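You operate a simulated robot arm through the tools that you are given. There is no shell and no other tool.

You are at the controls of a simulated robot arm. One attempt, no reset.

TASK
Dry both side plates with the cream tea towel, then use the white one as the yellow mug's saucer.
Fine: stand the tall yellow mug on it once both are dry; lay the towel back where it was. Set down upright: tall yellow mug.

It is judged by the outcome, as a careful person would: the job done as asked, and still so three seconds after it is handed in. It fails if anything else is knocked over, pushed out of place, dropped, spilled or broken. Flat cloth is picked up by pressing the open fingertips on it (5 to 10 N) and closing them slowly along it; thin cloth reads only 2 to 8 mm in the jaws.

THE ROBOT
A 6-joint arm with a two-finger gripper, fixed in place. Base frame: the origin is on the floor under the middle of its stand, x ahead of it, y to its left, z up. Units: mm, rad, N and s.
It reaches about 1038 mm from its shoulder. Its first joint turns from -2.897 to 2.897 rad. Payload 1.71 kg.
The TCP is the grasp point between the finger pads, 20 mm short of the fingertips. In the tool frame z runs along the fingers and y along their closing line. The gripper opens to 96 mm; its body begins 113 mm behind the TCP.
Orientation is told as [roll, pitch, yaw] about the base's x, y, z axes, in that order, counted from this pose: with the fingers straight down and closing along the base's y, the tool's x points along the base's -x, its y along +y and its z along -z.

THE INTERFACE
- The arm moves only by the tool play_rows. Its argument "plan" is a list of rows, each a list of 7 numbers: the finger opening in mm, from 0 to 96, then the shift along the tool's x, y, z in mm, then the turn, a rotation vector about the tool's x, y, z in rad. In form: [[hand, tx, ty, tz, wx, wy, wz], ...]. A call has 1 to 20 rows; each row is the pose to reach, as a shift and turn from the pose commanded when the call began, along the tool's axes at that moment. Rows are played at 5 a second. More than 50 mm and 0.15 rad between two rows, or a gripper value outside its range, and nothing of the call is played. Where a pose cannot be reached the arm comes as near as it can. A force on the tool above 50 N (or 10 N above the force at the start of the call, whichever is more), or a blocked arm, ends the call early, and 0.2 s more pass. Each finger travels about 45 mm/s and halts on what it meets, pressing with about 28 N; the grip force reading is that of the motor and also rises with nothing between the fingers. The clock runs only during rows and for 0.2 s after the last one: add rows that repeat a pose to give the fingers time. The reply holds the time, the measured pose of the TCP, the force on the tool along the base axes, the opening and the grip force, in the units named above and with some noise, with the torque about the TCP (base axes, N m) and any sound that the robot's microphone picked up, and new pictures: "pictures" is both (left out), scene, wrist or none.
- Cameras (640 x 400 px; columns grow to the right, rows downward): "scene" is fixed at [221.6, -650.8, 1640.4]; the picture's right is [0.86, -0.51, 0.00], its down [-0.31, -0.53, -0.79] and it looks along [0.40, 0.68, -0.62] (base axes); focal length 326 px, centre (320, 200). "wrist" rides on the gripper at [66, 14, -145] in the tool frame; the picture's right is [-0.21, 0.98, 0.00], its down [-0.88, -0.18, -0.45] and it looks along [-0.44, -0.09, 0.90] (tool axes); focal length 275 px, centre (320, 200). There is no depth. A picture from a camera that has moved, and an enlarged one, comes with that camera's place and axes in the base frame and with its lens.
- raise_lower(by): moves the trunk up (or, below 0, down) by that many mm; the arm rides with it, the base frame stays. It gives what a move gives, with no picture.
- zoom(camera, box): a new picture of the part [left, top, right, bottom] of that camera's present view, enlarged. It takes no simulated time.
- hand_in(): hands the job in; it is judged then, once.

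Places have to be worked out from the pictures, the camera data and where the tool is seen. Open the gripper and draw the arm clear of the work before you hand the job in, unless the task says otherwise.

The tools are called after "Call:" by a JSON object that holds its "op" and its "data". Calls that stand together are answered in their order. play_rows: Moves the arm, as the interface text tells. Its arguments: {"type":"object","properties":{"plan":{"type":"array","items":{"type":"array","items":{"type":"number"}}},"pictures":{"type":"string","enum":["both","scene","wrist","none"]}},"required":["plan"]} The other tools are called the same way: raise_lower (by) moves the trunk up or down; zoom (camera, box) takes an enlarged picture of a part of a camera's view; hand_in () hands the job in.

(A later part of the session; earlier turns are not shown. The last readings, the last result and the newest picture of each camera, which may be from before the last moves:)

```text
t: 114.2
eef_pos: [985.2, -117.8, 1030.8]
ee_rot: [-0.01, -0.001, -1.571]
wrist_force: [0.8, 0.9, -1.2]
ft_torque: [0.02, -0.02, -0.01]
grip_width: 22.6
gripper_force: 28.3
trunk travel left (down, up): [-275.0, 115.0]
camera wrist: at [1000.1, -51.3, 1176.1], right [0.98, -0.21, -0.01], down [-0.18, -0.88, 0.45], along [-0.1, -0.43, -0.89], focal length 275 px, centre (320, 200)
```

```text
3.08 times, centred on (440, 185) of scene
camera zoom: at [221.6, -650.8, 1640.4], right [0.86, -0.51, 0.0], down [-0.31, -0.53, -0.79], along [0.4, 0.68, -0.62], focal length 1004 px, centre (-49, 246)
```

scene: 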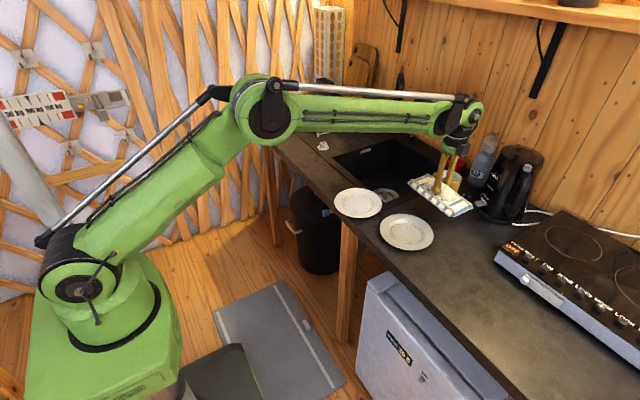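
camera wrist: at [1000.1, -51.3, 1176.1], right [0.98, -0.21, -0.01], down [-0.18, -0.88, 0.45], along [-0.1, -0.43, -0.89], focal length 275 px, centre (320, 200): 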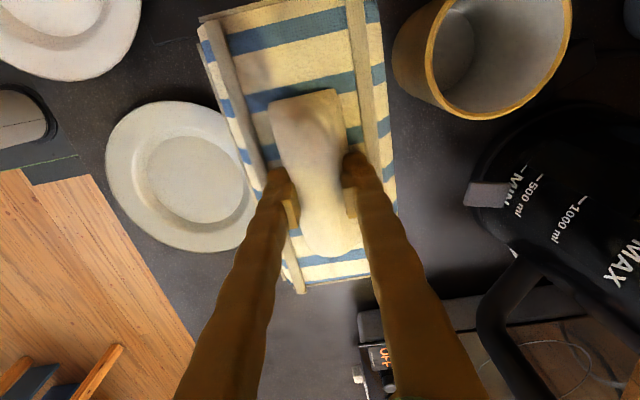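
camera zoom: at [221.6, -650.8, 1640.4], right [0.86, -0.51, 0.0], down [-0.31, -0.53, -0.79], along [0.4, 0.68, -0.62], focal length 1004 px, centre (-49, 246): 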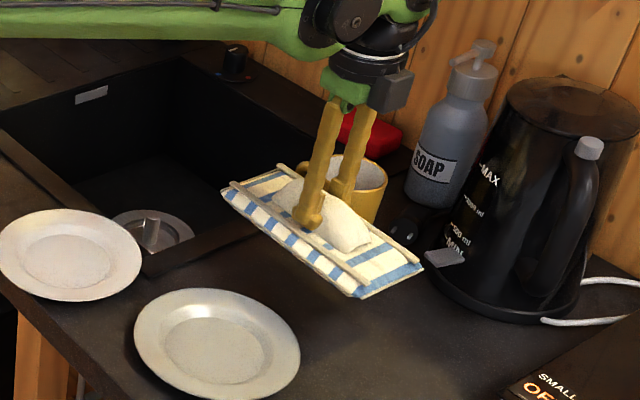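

The towel hangs almost exactly as when I first lifted it, above its original spot, and the left plate is clearly the whiter one. I'll lower the towel back down.

Call:
{"op": "play_rows", "data": {"plan": [[0, 0, 0, 15, 0, 0, 0], [0, 0, 0, 30, 0, 0, 0], [0, 0, 0, 45, 0, 0, 0], [0, 0, 0, 58, 0, 0, 0], [0, 0, 0, 68, 0, 0, 0], [0, 0, 0, 74, 0, 0, 0], [0, 0, 0, 76, 0, 0, 0], [0, 0, 0, 76, 0, 0, 0]]}}

Call:
{"op": "zoom", "data": {"camera": "scene", "box": [380, 150, 500, 250]}}

```text
t: 116.0
eef_pos: [983.8, -117.2, 957.5]
ee_rot: [-0.011, 0.0, -1.57]
wrist_force: [0.4, 0.8, -0.4]
ft_torque: [-0.03, 0.04, -0.01]
grip_width: 22.7
gripper_force: 28.0
trunk travel left (down, up): [-275.0, 115.0]
camera wrist: at [998.7, -51.1, 1101.4], right [0.98, -0.21, -0.01], down [-0.18, -0.88, 0.45], along [-0.1, -0.43, -0.89], focal length 275 px, centre (320, 200)
```

scene: 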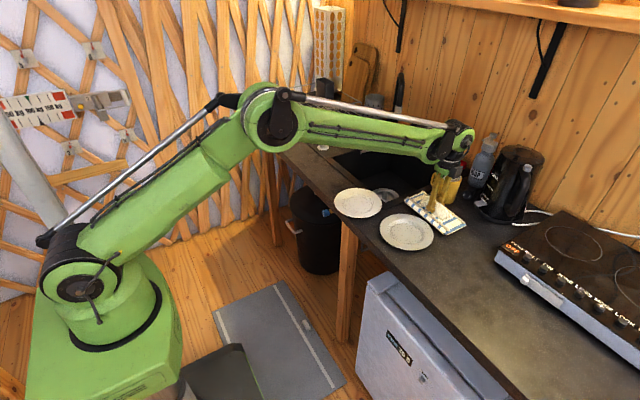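
wrist: 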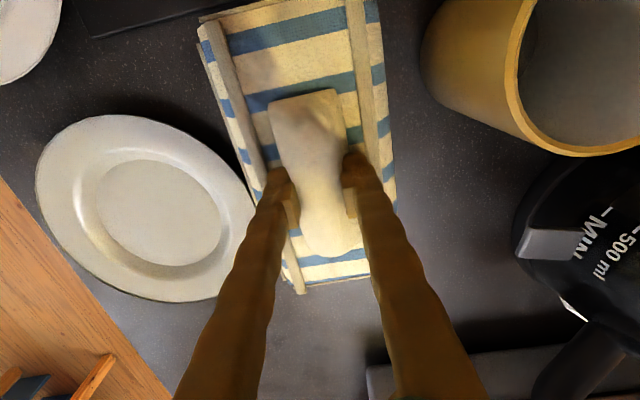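

```text
4.00 times, centred on (440, 200) of scene
camera zoom: at [221.6, -650.8, 1640.4], right [0.86, -0.51, 0.0], down [-0.31, -0.53, -0.79], along [0.4, 0.68, -0.62], focal length 1305 px, centre (-160, 200)
```

zoom: 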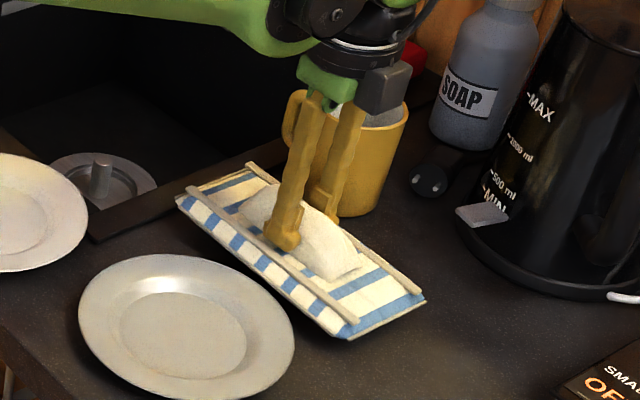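

About 10 mm to go. I'll step down until the towel rests on the counter.

Call:
{"op": "play_rows", "data": {"plan": [[0, 0, 0, 3, 0, 0, 0], [0, 0, 0, 6, 0, 0, 0], [0, 0, 0, 9, 0, 0, 0], [0, 0, 0, 11, 0, 0, 0], [0, 0, 0, 11, 0, 0, 0]], "pictures": "none"}}

```text
t: 117.2
eef_pos: [982.9, -116.5, 944.0]
ee_rot: [-0.011, 0.001, -1.57]
wrist_force: [-4.0, 2.2, 7.8]
ft_torque: [-0.21, -0.02, -0.06]
grip_width: 22.6
gripper_force: 27.7
trunk travel left (down, up): [-275.0, 115.0]
```

Call:
{"op": "zoom", "data": {"camera": "scene", "box": [380, 150, 500, 250]}}

```text
4.00 times, centred on (440, 200) of scene
camera zoom: at [221.6, -650.8, 1640.4], right [0.86, -0.51, 0.0], down [-0.31, -0.53, -0.79], along [0.4, 0.68, -0.62], focal length 1305 px, centre (-160, 200)
```

zoom: 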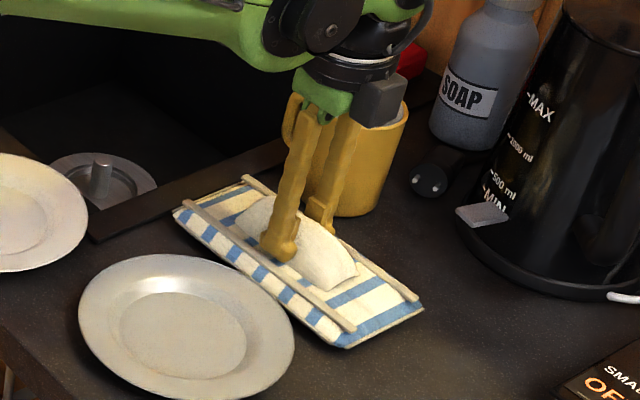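

The towel is resting with its -y end about 7 mm off the original line. I'll lift a hair, turn it 0.05 rad to match, and press it flat.

Call:
{"op": "play_rows", "data": {"plan": [[0, 0, 0, -4, 0, 0, 0], [0, 0, 1, -4, 0, 0, -0.03], [0, 0, 2, -4, 0, 0, -0.05], [0, 0, 2, -2, 0, 0, -0.05], [0, 0, 2, 0, 0, 0, -0.05], [0, 0, 2, 1, 0, 0, -0.05], [0, 0, 2, 1, 0, 0, -0.05]], "pictures": "none"}}

Call:
{"op": "zoom", "data": {"camera": "scene", "box": [380, 150, 500, 250]}}

```text
t: 118.8
eef_pos: [985.1, -118.7, 944.3]
ee_rot: [-0.01, 0.001, -1.523]
wrist_force: [-0.9, 1.2, 2.0]
ft_torque: [0.02, -0.04, 0.03]
grip_width: 22.7
gripper_force: 27.7
trunk travel left (down, up): [-275.0, 115.0]
```

```text
4.00 times, centred on (440, 200) of scene
camera zoom: at [221.6, -650.8, 1640.4], right [0.86, -0.51, 0.0], down [-0.31, -0.53, -0.79], along [0.4, 0.68, -0.62], focal length 1305 px, centre (-160, 200)
```

zoom: 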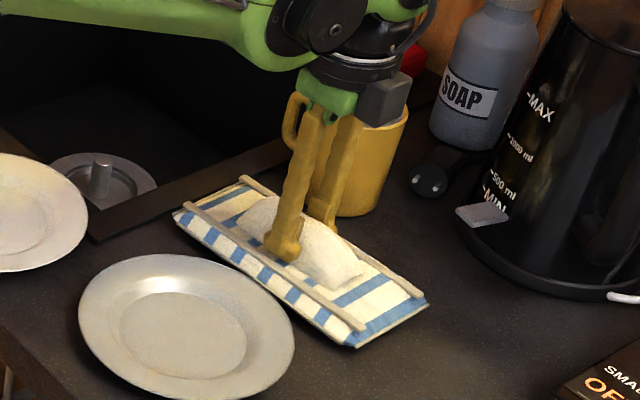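

The towel now lines up with its original outline. I'll press lightly and open the fingers just enough to free the fold, then rise.

Call:
{"op": "play_rows", "data": {"plan": [[0, 0, 0, 0.7, 0, 0, 0], [10, 0, 0, 0.7, 0, 0, 0], [20, 0, 0, 0.5, 0, 0, 0], [26, 0, 0, 0, 0, 0, 0], [32, 0, 0, 0, 0, 0, 0], [38, 0, 0, 0, 0, 0, 0], [44, 0, 0, 0, 0, 0, 0], [50, 0, 0, -1, 0, 0, 0], [56, 0, 0, -2, 0, 0, 0], [58, 0, 0, -4, 0, 0, 0], [58, 0, 0, -8, 0, 0, 0], [58, 0, 0, -14, 0, 0, 0], [58, 0, 0, -14, 0, 0, 0]]}}

Call:
{"op": "zoom", "data": {"camera": "scene", "box": [380, 150, 500, 250]}}

```text
t: 121.6
eef_pos: [985.2, -117.7, 959.4]
ee_rot: [-0.012, -0.001, -1.521]
wrist_force: [-0.2, -0.6, 0.1]
ft_torque: [-0.02, 0.02, -0.02]
grip_width: 57.9
gripper_force: 0.1
trunk travel left (down, up): [-275.0, 115.0]
camera wrist: at [997.3, -50.9, 1103.9], right [0.99, -0.16, -0.01], down [-0.14, -0.88, 0.45], along [-0.08, -0.44, -0.89], focal length 275 px, centre (320, 200)
```

scene: 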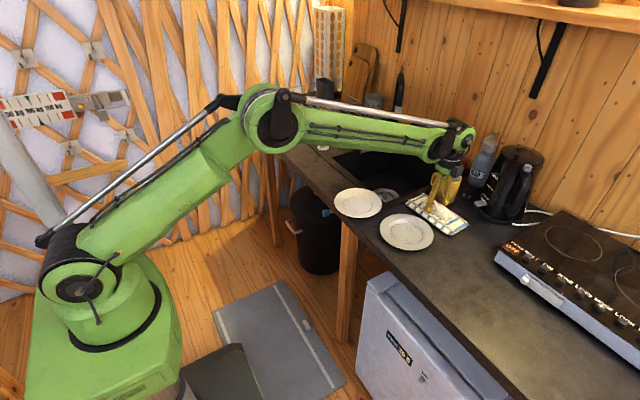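
wrist: 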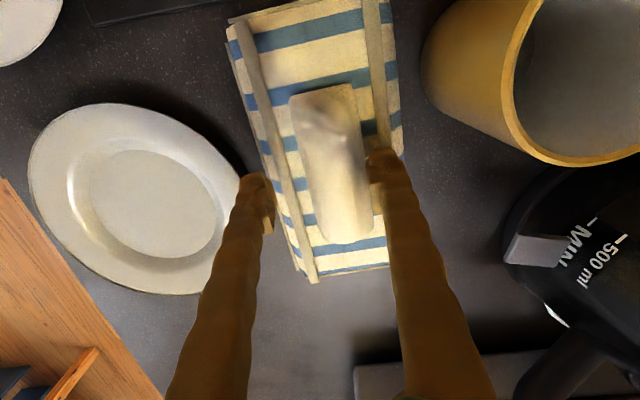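

```text
4.00 times, centred on (440, 200) of scene
camera zoom: at [221.6, -650.8, 1640.4], right [0.86, -0.51, 0.0], down [-0.31, -0.53, -0.79], along [0.4, 0.68, -0.62], focal length 1305 px, centre (-160, 200)
```

zoom: 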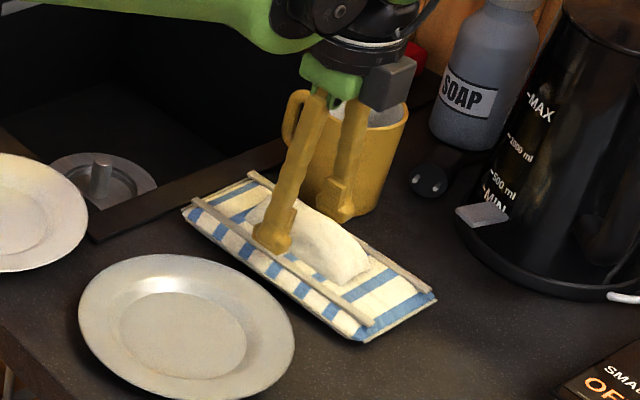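

The towel is laid back, within about 8 mm of where it was. I'll rise straight up clear of it, then turn the hand back so it closes along y, moving above the plates for a colour check.

Call:
{"op": "play_rows", "data": {"plan": [[58, 0, -1, -15, 0, 0, 0], [58, 0, -2, -35, 0, 0, 0], [58, 0, -3, -60, 0, 0, 0], [58, 0, -5, -90, 0, 0, 0], [58, 5, -30, -120, 0, 0, -0.14], [58, 12, -60, -140, 0, 0, -0.28], [58, 20, -90, -155, 0, 0, -0.42], [58, 28, -115, -170, 0, 0, -0.56], [58, 36, -140, -180, 0, 0, -0.7], [58, 44, -165, -190, 0, 0, -0.84], [58, 52, -185, -195, 0, 0, -0.98], [58, 60, -200, -200, 0, 0, -1.12], [58, 66, -210, -200, 0, 0, -1.26], [58, 72, -215, -200, 0, 0, -1.4], [58, 76, -220, -200, 0, 0, -1.521], [58, 76, -220, -200, 0, 0, -1.521], [58, 76, -220, -200, 0, 0, -1.521]]}}

Call:
{"op": "zoom", "data": {"camera": "scene", "box": [320, 140, 520, 265]}}

```text
t: 125.2
eef_pos: [769.6, -53.2, 1158.5]
ee_rot: [0.0, 0.017, 0.002]
wrist_force: [0.6, -0.3, -0.2]
ft_torque: [0.01, 0.04, 0.01]
grip_width: 58.1
gripper_force: 0.1
trunk travel left (down, up): [-275.0, 115.0]
camera wrist: at [705.1, -37.9, 1305.2], right [0.21, 0.98, 0.0], down [0.88, -0.18, 0.43], along [0.42, -0.09, -0.9], focal length 275 px, centre (320, 200)
```

scene: 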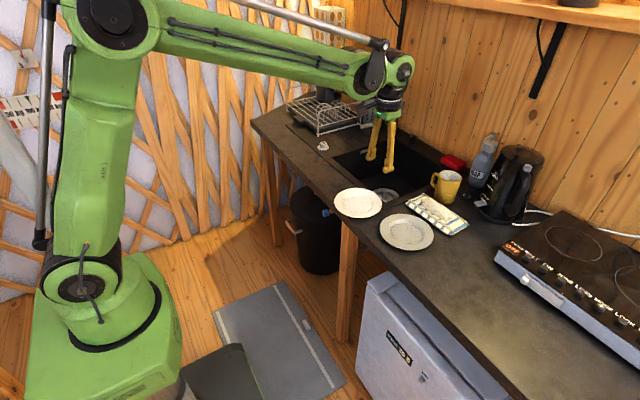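
wrist: 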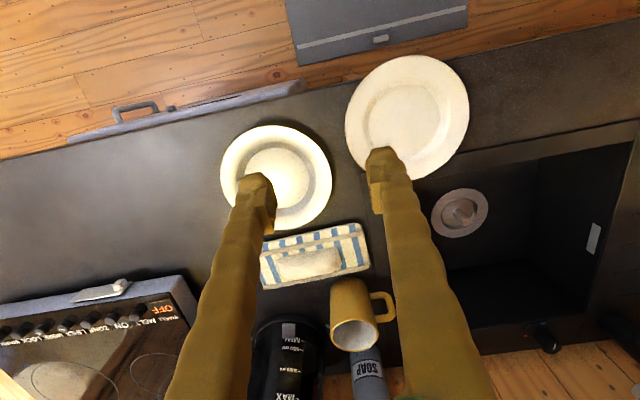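

```text
3.20 times, centred on (420, 202) of scene
camera zoom: at [221.6, -650.8, 1640.4], right [0.86, -0.51, 0.0], down [-0.31, -0.53, -0.79], along [0.4, 0.68, -0.62], focal length 1044 px, centre (0, 192)
```

zoom: 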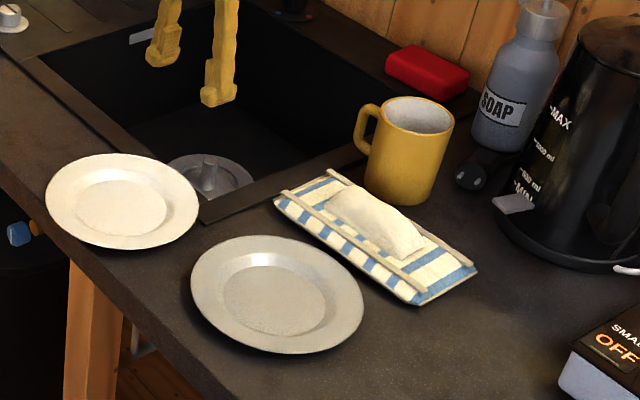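

In this light the left plate is plainly white and the other light grey. I'll zoom in on both plates from above to check for any remaining wet patches.

Call:
{"op": "zoom", "data": {"camera": "wrist", "box": [205, 110, 345, 240]}}

Call:
{"op": "zoom", "data": {"camera": "wrist", "box": [335, 45, 485, 190]}}

Call:
{"op": "zoom", "data": {"camera": "scene", "box": [372, 208, 440, 256]}}

Call:
{"op": "zoom", "data": {"camera": "scene", "box": [328, 180, 388, 222]}}

```text
3.08 times, centred on (275, 175) of wrist
camera zoom: at [705.1, -37.9, 1305.2], right [0.21, 0.98, 0.0], down [0.88, -0.18, 0.43], along [0.42, -0.09, -0.9], focal length 847 px, centre (458, 277)
```

zoom: 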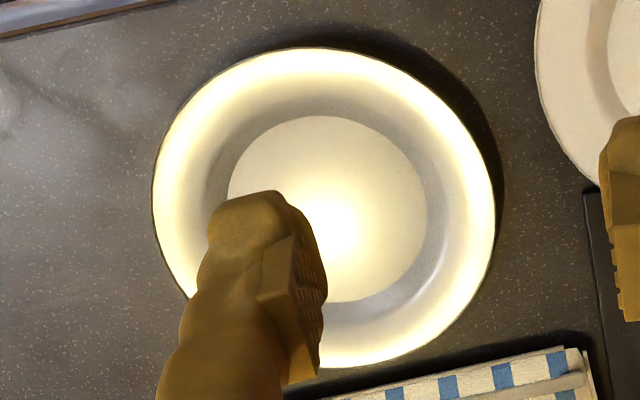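

```text
2.76 times, centred on (410, 118) of wrist
camera zoom: at [705.1, -37.9, 1305.2], right [0.21, 0.98, 0.0], down [0.88, -0.18, 0.43], along [0.42, -0.09, -0.9], focal length 759 px, centre (72, 428)
```

zoom: 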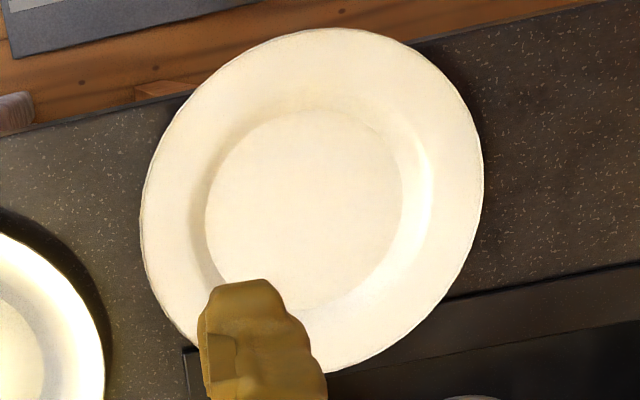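

```text
8.33 times, centred on (406, 232) of scene
camera zoom: at [221.6, -650.8, 1640.4], right [0.86, -0.51, 0.0], down [-0.31, -0.53, -0.79], along [0.4, 0.68, -0.62], focal length 2720 px, centre (-397, -67)
```

zoom: 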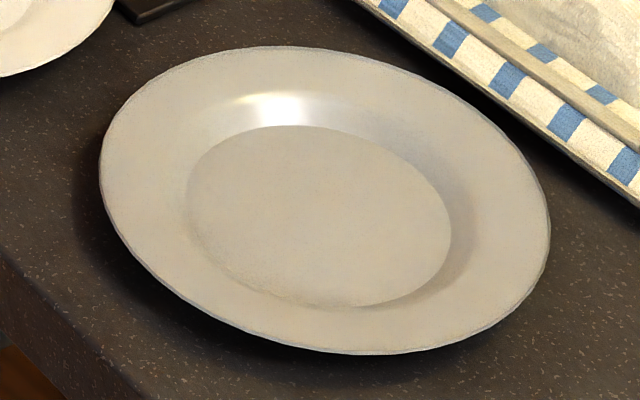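

```text
9.52 times, centred on (358, 201) of scene
camera zoom: at [221.6, -650.8, 1640.4], right [0.86, -0.51, 0.0], down [-0.31, -0.53, -0.79], along [0.4, 0.68, -0.62], focal length 3108 px, centre (-42, 190)
```

zoom: 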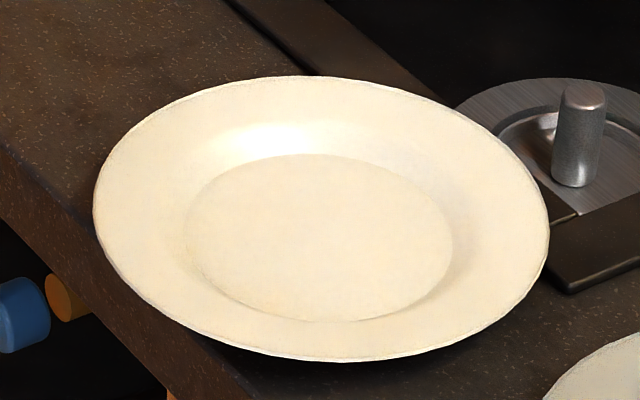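

The grey plate shows a strong sheen from this angle while the white looks matte. To tell whether that's residual wetness or just the light's angle, I'll look at the white plate from the equivalent viewpoint.

Call:
{"op": "play_rows", "data": {"plan": [[58, 8, 40, 0, 0, 0, 0], [58, 16, 80, 0, 0, 0, 0], [58, 24, 120, 0, 0, 0, 0], [58, 32, 160, 0, 0, 0, 0], [58, 40, 195, 0, 0, 0, 0], [58, 40, 195, 0, 0, 0, 0], [58, 40, 195, 0, 0, 0, 0]]}}

Call:
{"op": "zoom", "data": {"camera": "wrist", "box": [190, 90, 390, 260]}}

```text
t: 126.8
eef_pos: [723.3, 141.7, 1164.9]
ee_rot: [0.0, 0.008, 0.0]
wrist_force: [0.1, 0.1, 0.4]
ft_torque: [0.02, -0.05, -0.03]
grip_width: 57.9
gripper_force: 0.0
trunk travel left (down, up): [-275.0, 115.0]
camera wrist: at [658.7, 157.1, 1310.0], right [0.21, 0.98, 0.0], down [0.88, -0.18, 0.44], along [0.43, -0.09, -0.9], focal length 275 px, centre (320, 200)
```

scene: 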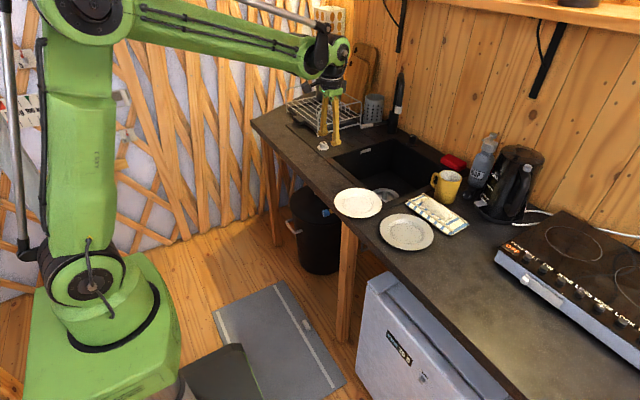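
wrist: 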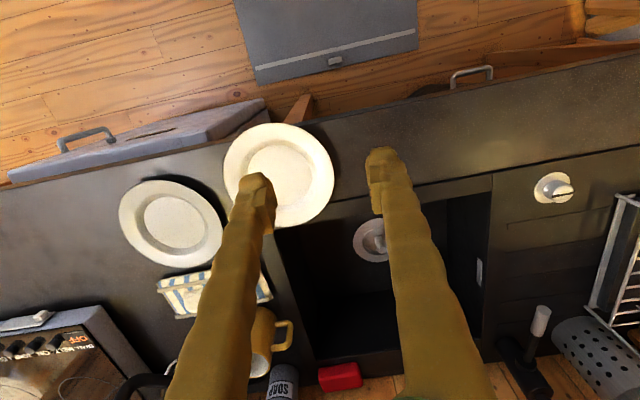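

```text
2.35 times, centred on (290, 175) of wrist
camera zoom: at [658.7, 157.1, 1310.0], right [0.21, 0.98, 0.0], down [0.88, -0.18, 0.44], along [0.43, -0.09, -0.9], focal length 648 px, centre (391, 259)
```

zoom: 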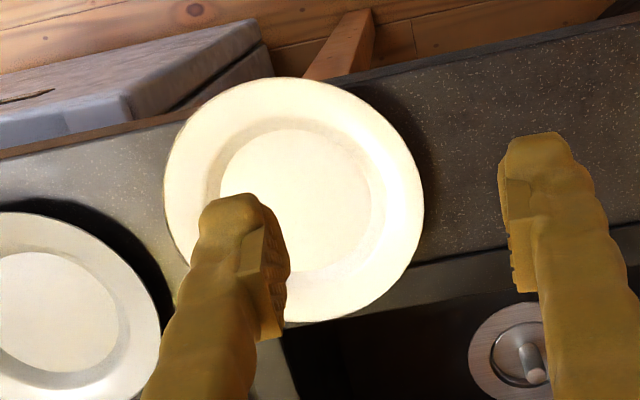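

Call:
{"op": "zoom", "data": {"camera": "scene", "box": [320, 140, 520, 265]}}

Call:
{"op": "zoom", "data": {"camera": "wrist", "box": [100, 160, 260, 330]}}

```text
3.20 times, centred on (420, 202) of scene
camera zoom: at [221.6, -650.8, 1640.4], right [0.86, -0.51, 0.0], down [-0.31, -0.53, -0.79], along [0.4, 0.68, -0.62], focal length 1044 px, centre (0, 192)
```

zoom: 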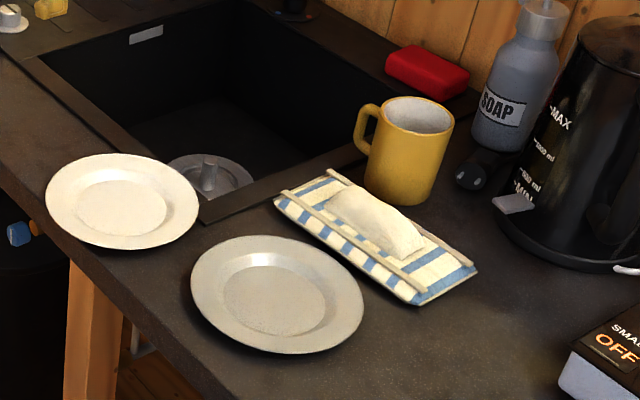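

```text
2.35 times, centred on (180, 245) of wrist
camera zoom: at [658.7, 157.1, 1310.0], right [0.21, 0.98, 0.0], down [0.88, -0.18, 0.44], along [0.43, -0.09, -0.9], focal length 648 px, centre (649, 94)
```

zoom: 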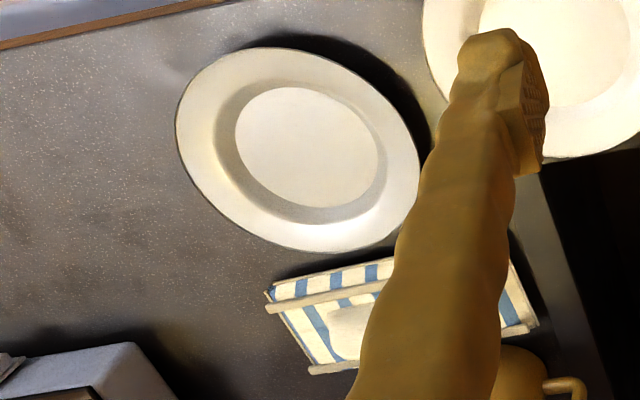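

Comparing with the first picture, both plates look lighter relative to the towel, and the left one is the white plate. Now for the mug: I'll approach it with the fingers tilted 0.4 rad forward for reach, planning to pinch its -y wall (the handle is on +y).

Call:
{"op": "play_rows", "data": {"plan": [[50, -20, -20, 5, 0, 0, 0], [50, -45, -43, 12, 0, -0.04, 0], [50, -70, -67, 20, 0, -0.08, 0], [50, -95, -90, 28, 0, -0.12, 0], [50, -120, -114, 36, 0, -0.16, 0], [50, -145, -137, 44, 0, -0.2, 0], [50, -170, -160, 52, 0, -0.25, 0], [50, -195, -184, 60, 0, -0.3, 0], [50, -220, -207, 66, 0, -0.34, 0], [50, -240, -226, 72, 0, -0.38, 0], [50, -257, -242, 75, 0, -0.4, 0], [50, -257, -242, 75, 0, -0.4, 0], [50, -257, -242, 75, 0, -0.4, 0]]}}

```text
t: 129.6
eef_pos: [980.5, -98.9, 1083.6]
ee_rot: [-0.001, -0.388, 0.001]
wrist_force: [-0.4, -0.4, -0.4]
ft_torque: [0.02, 0.0, 0.01]
grip_width: 49.9
gripper_force: 0.0
trunk travel left (down, up): [-275.0, 115.0]
camera wrist: at [864.6, -85.0, 1193.6], right [0.19, 0.98, 0.08], down [0.64, -0.18, 0.74], along [0.74, -0.09, -0.66], focal length 275 px, centre (320, 200)
```

scene: 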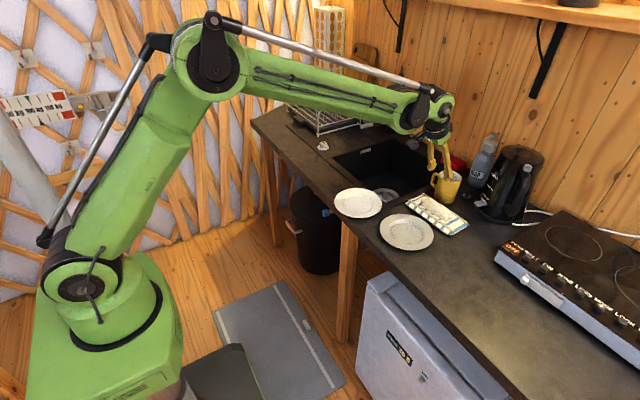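
wrist: 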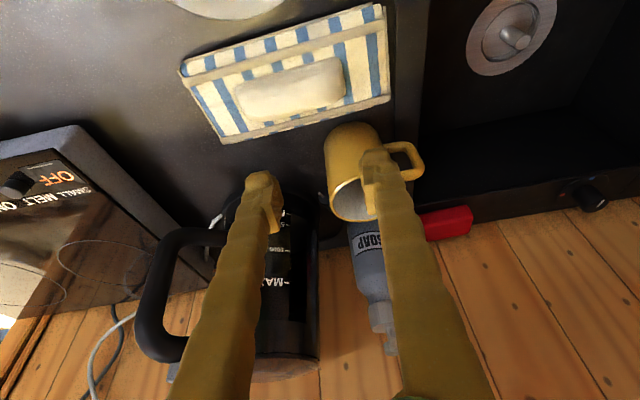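

The mug is in view between the fingers. I'll zoom in to measure its rim, walls and handle.

Call:
{"op": "zoom", "data": {"camera": "wrist", "box": [220, 100, 460, 280]}}

Call:
{"op": "zoom", "data": {"camera": "scene", "box": [400, 130, 510, 220]}}

```text
2.22 times, centred on (340, 190) of wrist
camera zoom: at [864.6, -85.0, 1193.6], right [0.19, 0.98, 0.08], down [0.64, -0.18, 0.74], along [0.74, -0.09, -0.66], focal length 612 px, centre (276, 222)
```

zoom: 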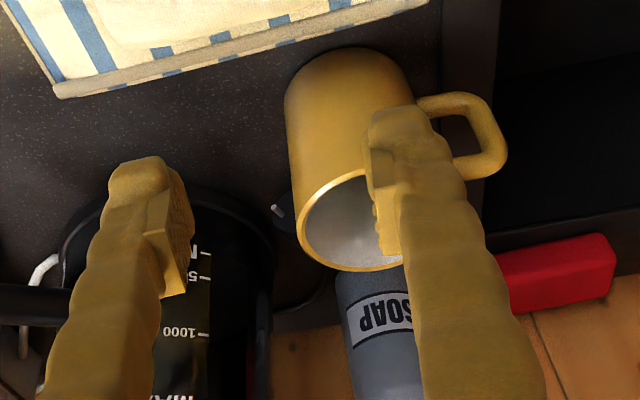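

```text
4.44 times, centred on (455, 175) of scene
camera zoom: at [221.6, -650.8, 1640.4], right [0.86, -0.51, 0.0], down [-0.31, -0.53, -0.79], along [0.4, 0.68, -0.62], focal length 1450 px, centre (-280, 311)
```

zoom: 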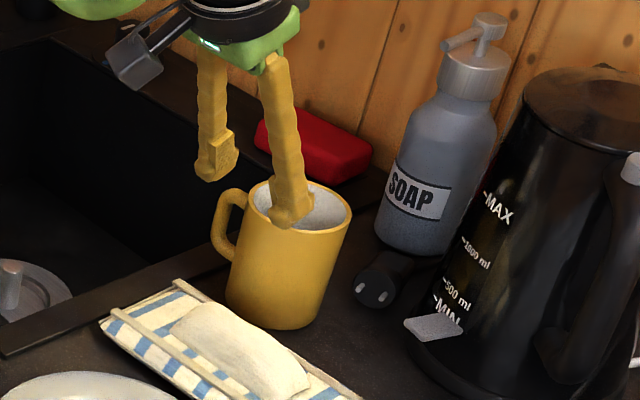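

The views agree: mug centre ≈ [1092, -65], rim z ≈ 1005, with the -y wall at y ≈ -102. I'll move to a pre-approach point 60 mm back along the tilted finger direction.

Call:
{"op": "play_rows", "data": {"plan": [[46, -14, -0.5, 13, 0, 0, 0], [46, -28, -1, 26, 0, 0, 0], [46, -42, -1.5, 39, 0, 0, 0], [46, -56, -2, 52, 0, 0, 0], [46, -66, -2.6, 61, 0, 0, 0], [46, -70, -2.6, 64, 0, 0, 0], [46, -70, -2.6, 64, 0, 0, 0], [46, -70, -2.6, 64, 0, 0, 0]]}}

Call:
{"op": "zoom", "data": {"camera": "wrist", "box": [200, 80, 460, 280]}}

Call:
{"op": "zoom", "data": {"camera": "scene", "box": [400, 130, 510, 220]}}

```text
t: 131.4
eef_pos: [1071.6, -103.5, 1046.2]
ee_rot: [0.002, -0.384, 0.0]
wrist_force: [-0.3, -1.0, -0.9]
ft_torque: [-0.02, -0.01, 0.02]
grip_width: 45.8
gripper_force: 0.1
trunk travel left (down, up): [-275.0, 115.0]
camera wrist: at [955.9, -88.1, 1156.4], right [0.19, 0.98, 0.08], down [0.64, -0.18, 0.74], along [0.74, -0.09, -0.67], focal length 275 px, centre (320, 200)
```

scene: 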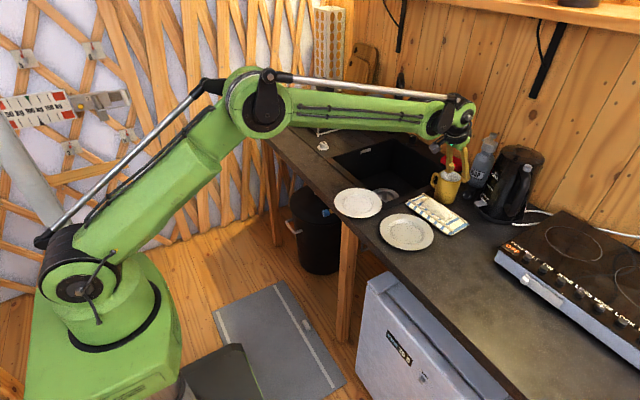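
wrist: 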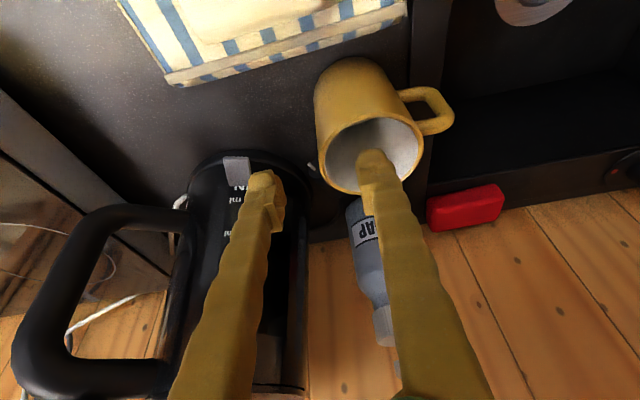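

```text
2.00 times, centred on (330, 180) of wrist
camera zoom: at [955.9, -88.1, 1156.4], right [0.19, 0.98, 0.08], down [0.64, -0.18, 0.74], along [0.74, -0.09, -0.67], focal length 551 px, centre (300, 240)
```

zoom: 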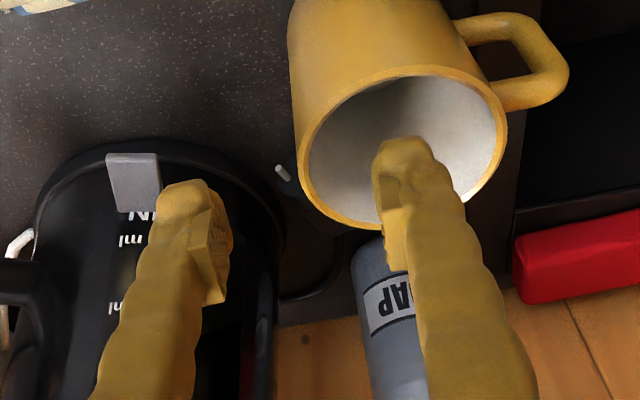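

```text
4.44 times, centred on (455, 175) of scene
camera zoom: at [221.6, -650.8, 1640.4], right [0.86, -0.51, 0.0], down [-0.31, -0.53, -0.79], along [0.4, 0.68, -0.62], focal length 1450 px, centre (-280, 311)
```

zoom: 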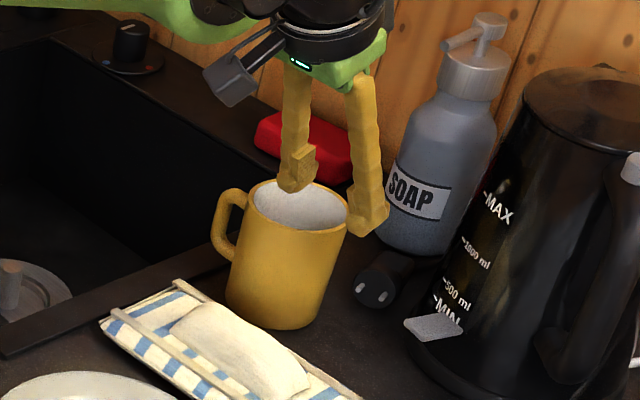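

The inner finger is over the mug's opening and the outer one outside its -y wall. The wall is about 4 mm to +y of centre, so I'll correct that and slide down along the fingers.

Call:
{"op": "play_rows", "data": {"plan": [[46, 1, 2, 8, 0, 0, 0], [46, 2, 4, 18, 0, 0, 0], [46, 3, 4, 28, 0, 0, 0], [46, 3.5, 4, 38, 0, 0, 0], [46, 4, 4, 46, 0, 0, 0], [46, 4.5, 4, 51, 0, 0, 0], [46, 4.5, 4, 51, 0, 0, 0]]}}

Call:
{"op": "zoom", "data": {"camera": "wrist", "box": [200, 80, 460, 280]}}

Call:
{"op": "zoom", "data": {"camera": "scene", "box": [400, 130, 510, 220]}}

```text
t: 133.0
eef_pos: [1088.5, -100.3, 997.9]
ee_rot: [0.001, -0.383, 0.001]
wrist_force: [0.6, 0.2, -0.3]
ft_torque: [0.01, -0.01, 0.02]
grip_width: 46.2
gripper_force: 0.0
trunk travel left (down, up): [-275.0, 115.0]
camera wrist: at [973.7, -84.8, 1107.8], right [0.19, 0.98, 0.08], down [0.65, -0.18, 0.74], along [0.74, -0.09, -0.67], focal length 275 px, centre (320, 200)
```

scene: 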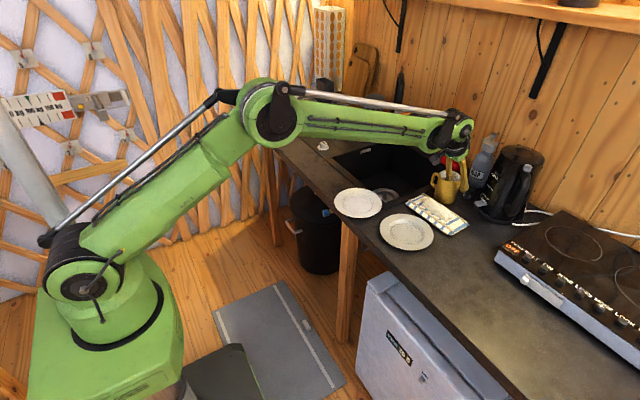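
wrist: 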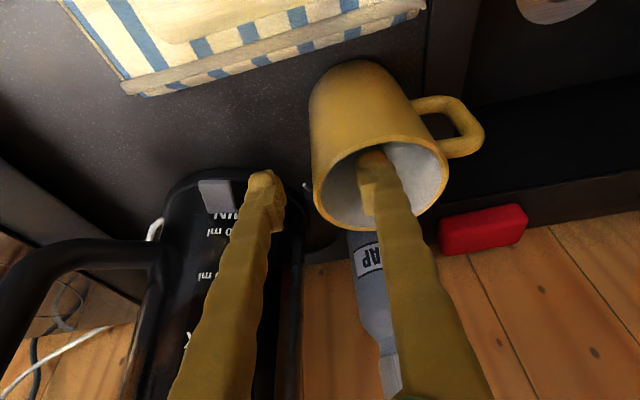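

```text
2.00 times, centred on (330, 180) of wrist
camera zoom: at [973.7, -84.8, 1107.8], right [0.19, 0.98, 0.08], down [0.65, -0.18, 0.74], along [0.74, -0.09, -0.67], focal length 551 px, centre (300, 240)
```

zoom: 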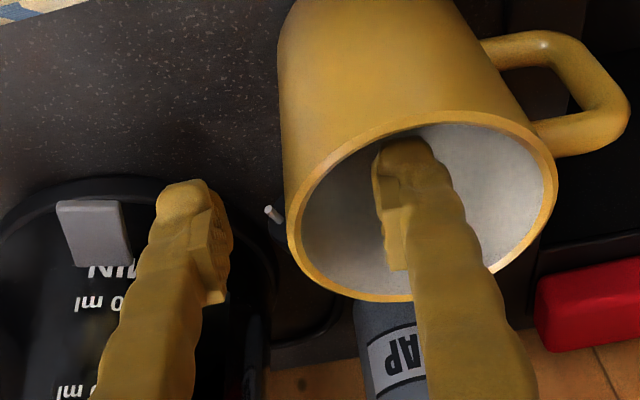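

```text
4.44 times, centred on (455, 175) of scene
camera zoom: at [221.6, -650.8, 1640.4], right [0.86, -0.51, 0.0], down [-0.31, -0.53, -0.79], along [0.4, 0.68, -0.62], focal length 1450 px, centre (-280, 311)
```

zoom: 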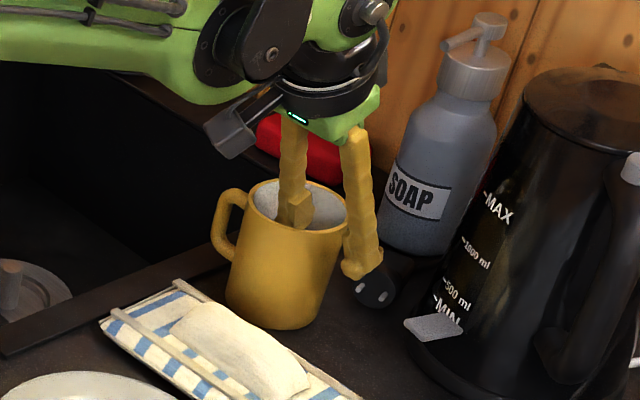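

The wall is centred between the fingers with no contact. I'll go 6 mm deeper and close slowly on it.

Call:
{"op": "play_rows", "data": {"plan": [[46, 0, 0, 3, 0, 0, 0], [46, 0, 0, 6, 0, 0, 0], [40, 0, 0, 6, 0, 0, 0], [34, 0, 0, 6, 0, 0, 0], [28, 0, 0, 6, 0, 0, 0], [22, 0, 0, 6, 0, 0, 0], [17, 0, 0, 6, 0, 0, 0], [13, 0, 0, 6, 0, 0, 0], [10, 0, 0, 6, 0, 0, 0], [7, 0, 0, 6, 0, 0, 0], [4, 0, 0, 6, 0, 0, 0], [1, 0, 0, 6, 0, 0, 0], [0, 0, 0, 6, 0, 0, 0], [0, 0, 0, 6, 0, 0, 0], [0, 0, 0, 6, 0, 0, 0]]}}

Call:
{"op": "zoom", "data": {"camera": "wrist", "box": [200, 80, 460, 280]}}

Call:
{"op": "zoom", "data": {"camera": "scene", "box": [400, 130, 510, 220]}}

```text
t: 136.2
eef_pos: [1088.5, -98.9, 996.4]
ee_rot: [0.0, -0.388, -0.001]
wrist_force: [0.7, 0.6, 0.5]
ft_torque: [-0.11, 0.04, -0.02]
grip_width: 6.1
gripper_force: 27.9
trunk travel left (down, up): [-275.0, 115.0]
camera wrist: at [971.9, -84.3, 1105.7], right [0.19, 0.98, 0.08], down [0.64, -0.18, 0.74], along [0.74, -0.09, -0.66], focal length 275 px, centre (320, 200)
```

scene: 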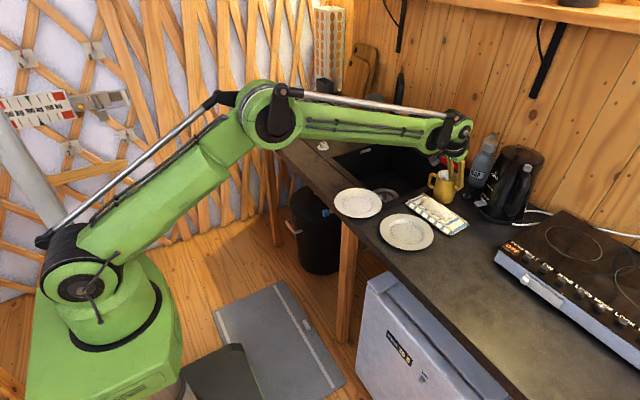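
wrist: 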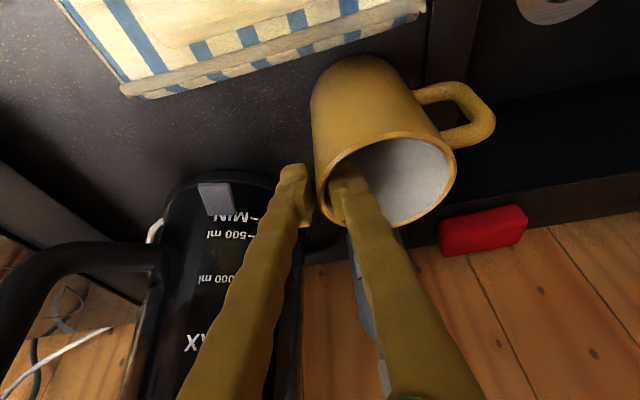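

```text
2.00 times, centred on (330, 180) of wrist
camera zoom: at [971.9, -84.3, 1105.7], right [0.19, 0.98, 0.08], down [0.64, -0.18, 0.74], along [0.74, -0.09, -0.66], focal length 551 px, centre (300, 240)
```

zoom: 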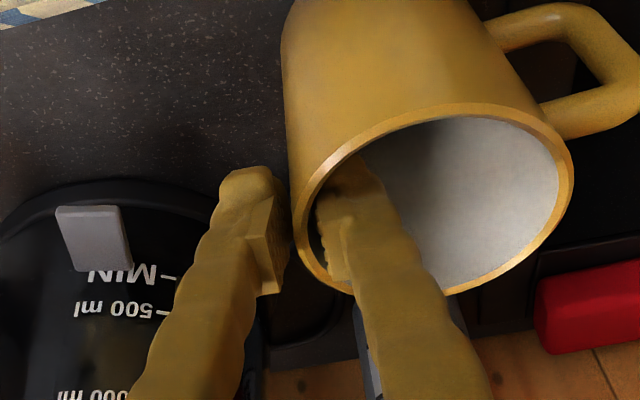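

```text
4.44 times, centred on (455, 175) of scene
camera zoom: at [221.6, -650.8, 1640.4], right [0.86, -0.51, 0.0], down [-0.31, -0.53, -0.79], along [0.4, 0.68, -0.62], focal length 1450 px, centre (-280, 311)
```

zoom: 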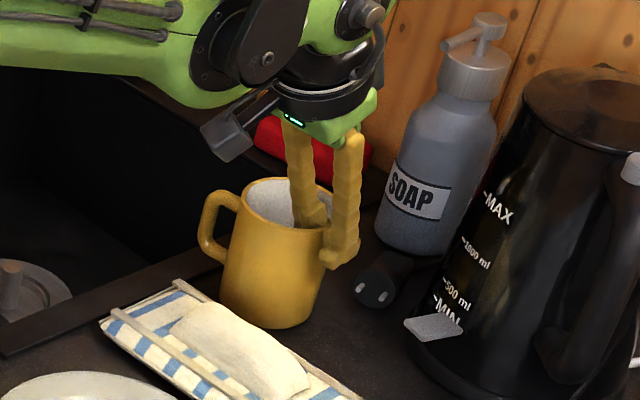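

The wall is gripped (6.1 mm, 28 N). I'll lift 15 mm straight up and check that the mug hangs upright.

Call:
{"op": "play_rows", "data": {"plan": [[0, -1.1, 0, -2.8, 0, 0, 0], [0, -2.3, 0, -5.6, 0, 0, 0], [0, -3.8, 0, -9.3, 0, 0, 0], [0, -5.7, 0, -13.9, 0, 0, 0], [0, -5.7, 0, -13.9, 0, 0, 0], [0, -5.7, 0, -13.9, 0, 0, 0]]}}

Call:
{"op": "zoom", "data": {"camera": "scene", "box": [400, 130, 510, 220]}}

```text
t: 137.6
eef_pos: [1087.8, -99.0, 1011.6]
ee_rot: [0.0, -0.388, 0.0]
wrist_force: [0.5, -0.1, -2.5]
ft_torque: [-0.11, 0.01, -0.01]
grip_width: 6.0
gripper_force: 27.9
trunk travel left (down, up): [-275.0, 115.0]
camera wrist: at [972.2, -83.7, 1121.2], right [0.19, 0.98, 0.08], down [0.64, -0.18, 0.74], along [0.74, -0.09, -0.66], focal length 275 px, centre (320, 200)
```

scene: 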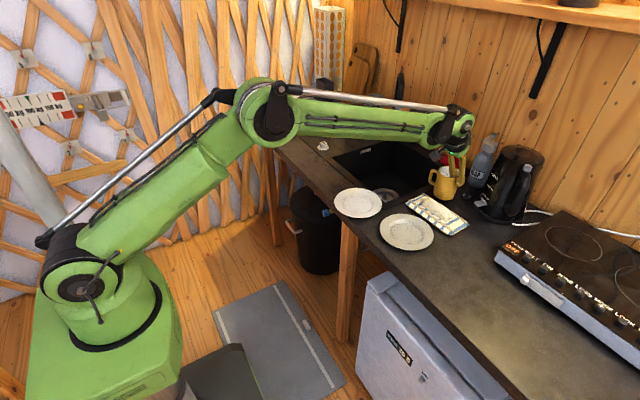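
wrist: 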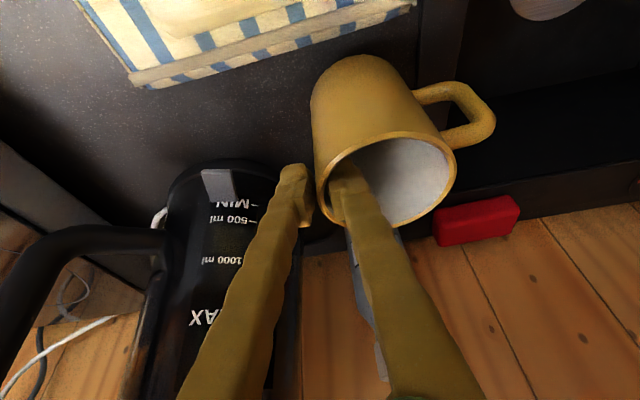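

```text
4.44 times, centred on (455, 175) of scene
camera zoom: at [221.6, -650.8, 1640.4], right [0.86, -0.51, 0.0], down [-0.31, -0.53, -0.79], along [0.4, 0.68, -0.62], focal length 1450 px, centre (-280, 311)
```

zoom: 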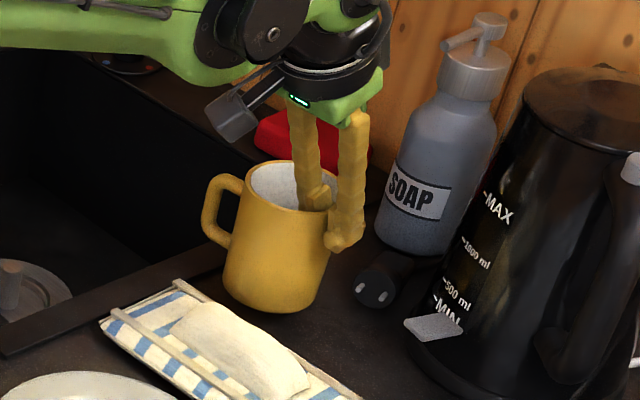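

The mug hangs upright (about 2.5 N of weight). I'll lift it higher, clear of the towel, and carry it slowly to above the white plate with the same tilt.

Call:
{"op": "play_rows", "data": {"plan": [[0, -5, 0, -12, 0, 0, 0], [0, -10, 0, -25, 0, 0, 0], [0, -15, 0, -38, 0, 0, 0], [0, -20.8, 0, -50.9, 0, 0, 0], [0, -2, 4, -58.5, 0, 0, 0], [0, 22, 14, -68.5, 0, 0, 0], [0, 46, 26, -78.5, 0, 0, 0], [0, 72, 38, -89, 0, 0, 0], [0, 98, 50, -99.5, 0, 0, 0], [0, 124, 62, -110, 0, 0, 0], [0, 150, 74, -120.5, 0, 0, 0], [0, 176, 86, -131, 0, 0, 0], [0, 202, 98, -142, 0, 0, 0], [0, 226, 110, -151.5, 0, 0, 0], [0, 241, 117, -158, 0, 0, 0], [0, 248.7, 120, -160.9, 0, 0, 0], [0, 248.7, 120, -160.9, 0, 0, 0], [0, 248.7, 120, -160.9, 0, 0, 0]]}}

Call:
{"op": "zoom", "data": {"camera": "scene", "box": [310, 130, 430, 230]}}

```text
t: 141.4
eef_pos: [796.1, 20.7, 1068.2]
ee_rot: [-0.001, -0.389, 0.0]
wrist_force: [-0.9, 0.4, -2.9]
ft_torque: [-0.07, 0.02, -0.02]
grip_width: 6.0
gripper_force: 28.1
trunk travel left (down, up): [-275.0, 115.0]
camera wrist: at [680.3, 35.0, 1177.2], right [0.19, 0.98, 0.08], down [0.64, -0.18, 0.74], along [0.74, -0.09, -0.66], focal length 275 px, centre (320, 200)
```

scene: 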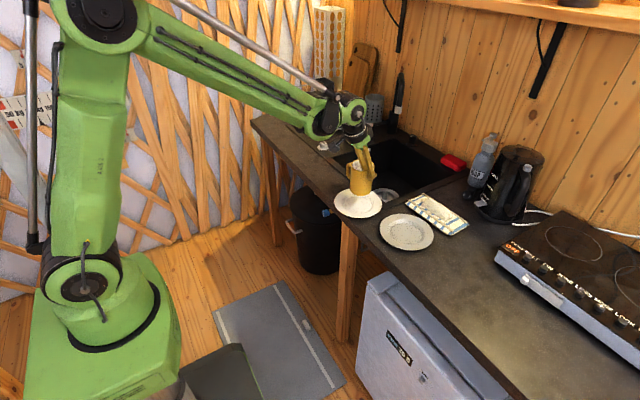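
wrist: 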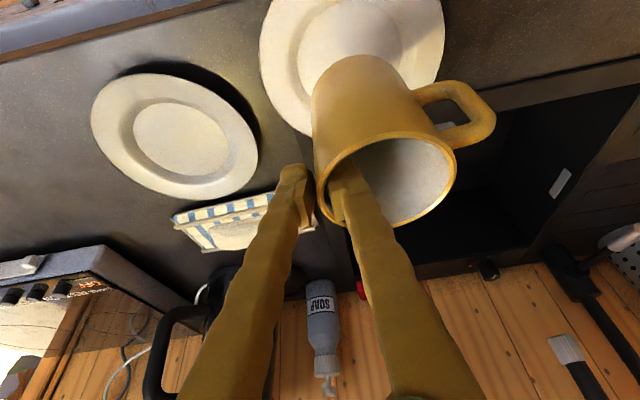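

```text
4.00 times, centred on (370, 180) of scene
camera zoom: at [221.6, -650.8, 1640.4], right [0.86, -0.51, 0.0], down [-0.31, -0.53, -0.79], along [0.4, 0.68, -0.62], focal length 1305 px, centre (120, 280)
```

zoom: 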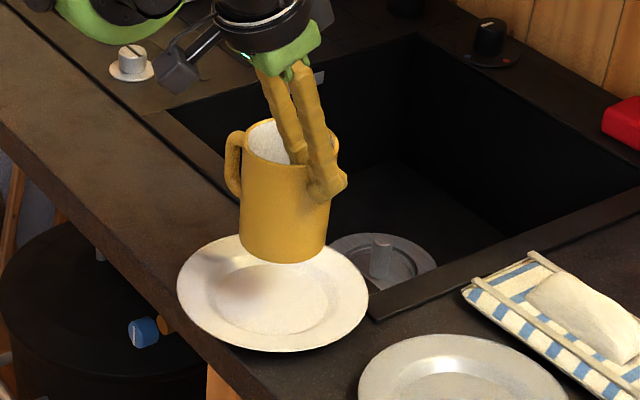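

The mug is upright above the white plate. I'll lower it 48 mm so that its base is close to the plate, then check alignment with little parallax.

Call:
{"op": "play_rows", "data": {"plan": [[0, 3.8, 1, 9.3, 0, 0, 0], [0, 7.6, 2, 18.5, 0, 0, 0], [0, 11.3, 3, 27.8, 0, 0, 0], [0, 15.1, 4, 37, 0, 0, 0], [0, 18.1, 5, 44.4, 0, 0, 0], [0, 18.1, 5, 44.4, 0, 0, 0], [0, 18.1, 5, 44.4, 0, 0, 0]]}}

Call:
{"op": "zoom", "data": {"camera": "scene", "box": [325, 155, 405, 235]}}

Call:
{"op": "zoom", "data": {"camera": "wrist", "box": [220, 0, 500, 240]}}

```text
t: 143.0
eef_pos: [795.8, 26.2, 1016.0]
ee_rot: [0.0, -0.386, -0.002]
wrist_force: [0.3, 0.7, -3.5]
ft_torque: [-0.1, 0.01, -0.02]
grip_width: 5.9
gripper_force: 28.2
trunk travel left (down, up): [-275.0, 115.0]
camera wrist: at [681.0, 40.9, 1126.2], right [0.19, 0.98, 0.08], down [0.64, -0.18, 0.74], along [0.74, -0.09, -0.67], focal length 275 px, centre (320, 200)
```

scene: 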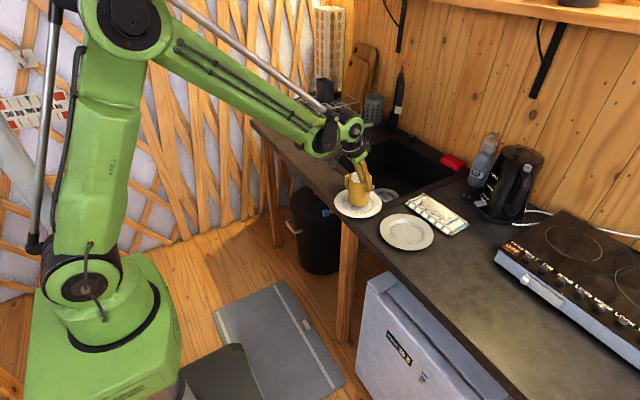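
wrist: 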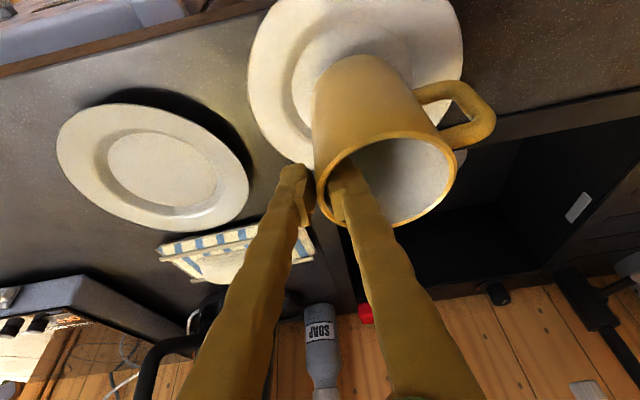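

```text
5.00 times, centred on (365, 195) of scene
camera zoom: at [221.6, -650.8, 1640.4], right [0.86, -0.51, 0.0], down [-0.31, -0.53, -0.79], along [0.4, 0.68, -0.62], focal length 1632 px, centre (95, 225)
```

zoom: 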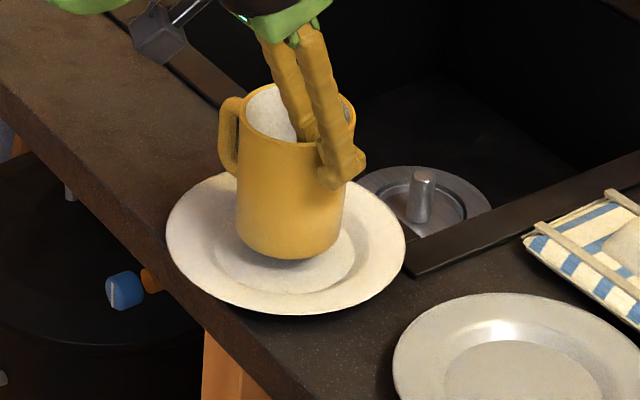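

```text
1.67 times, centred on (360, 120) of wrist
camera zoom: at [681.0, 40.9, 1126.2], right [0.19, 0.98, 0.08], down [0.64, -0.18, 0.74], along [0.74, -0.09, -0.67], focal length 459 px, centre (253, 333)
```

zoom: 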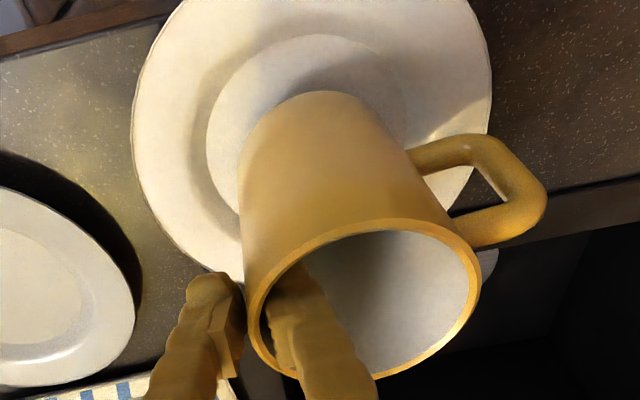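

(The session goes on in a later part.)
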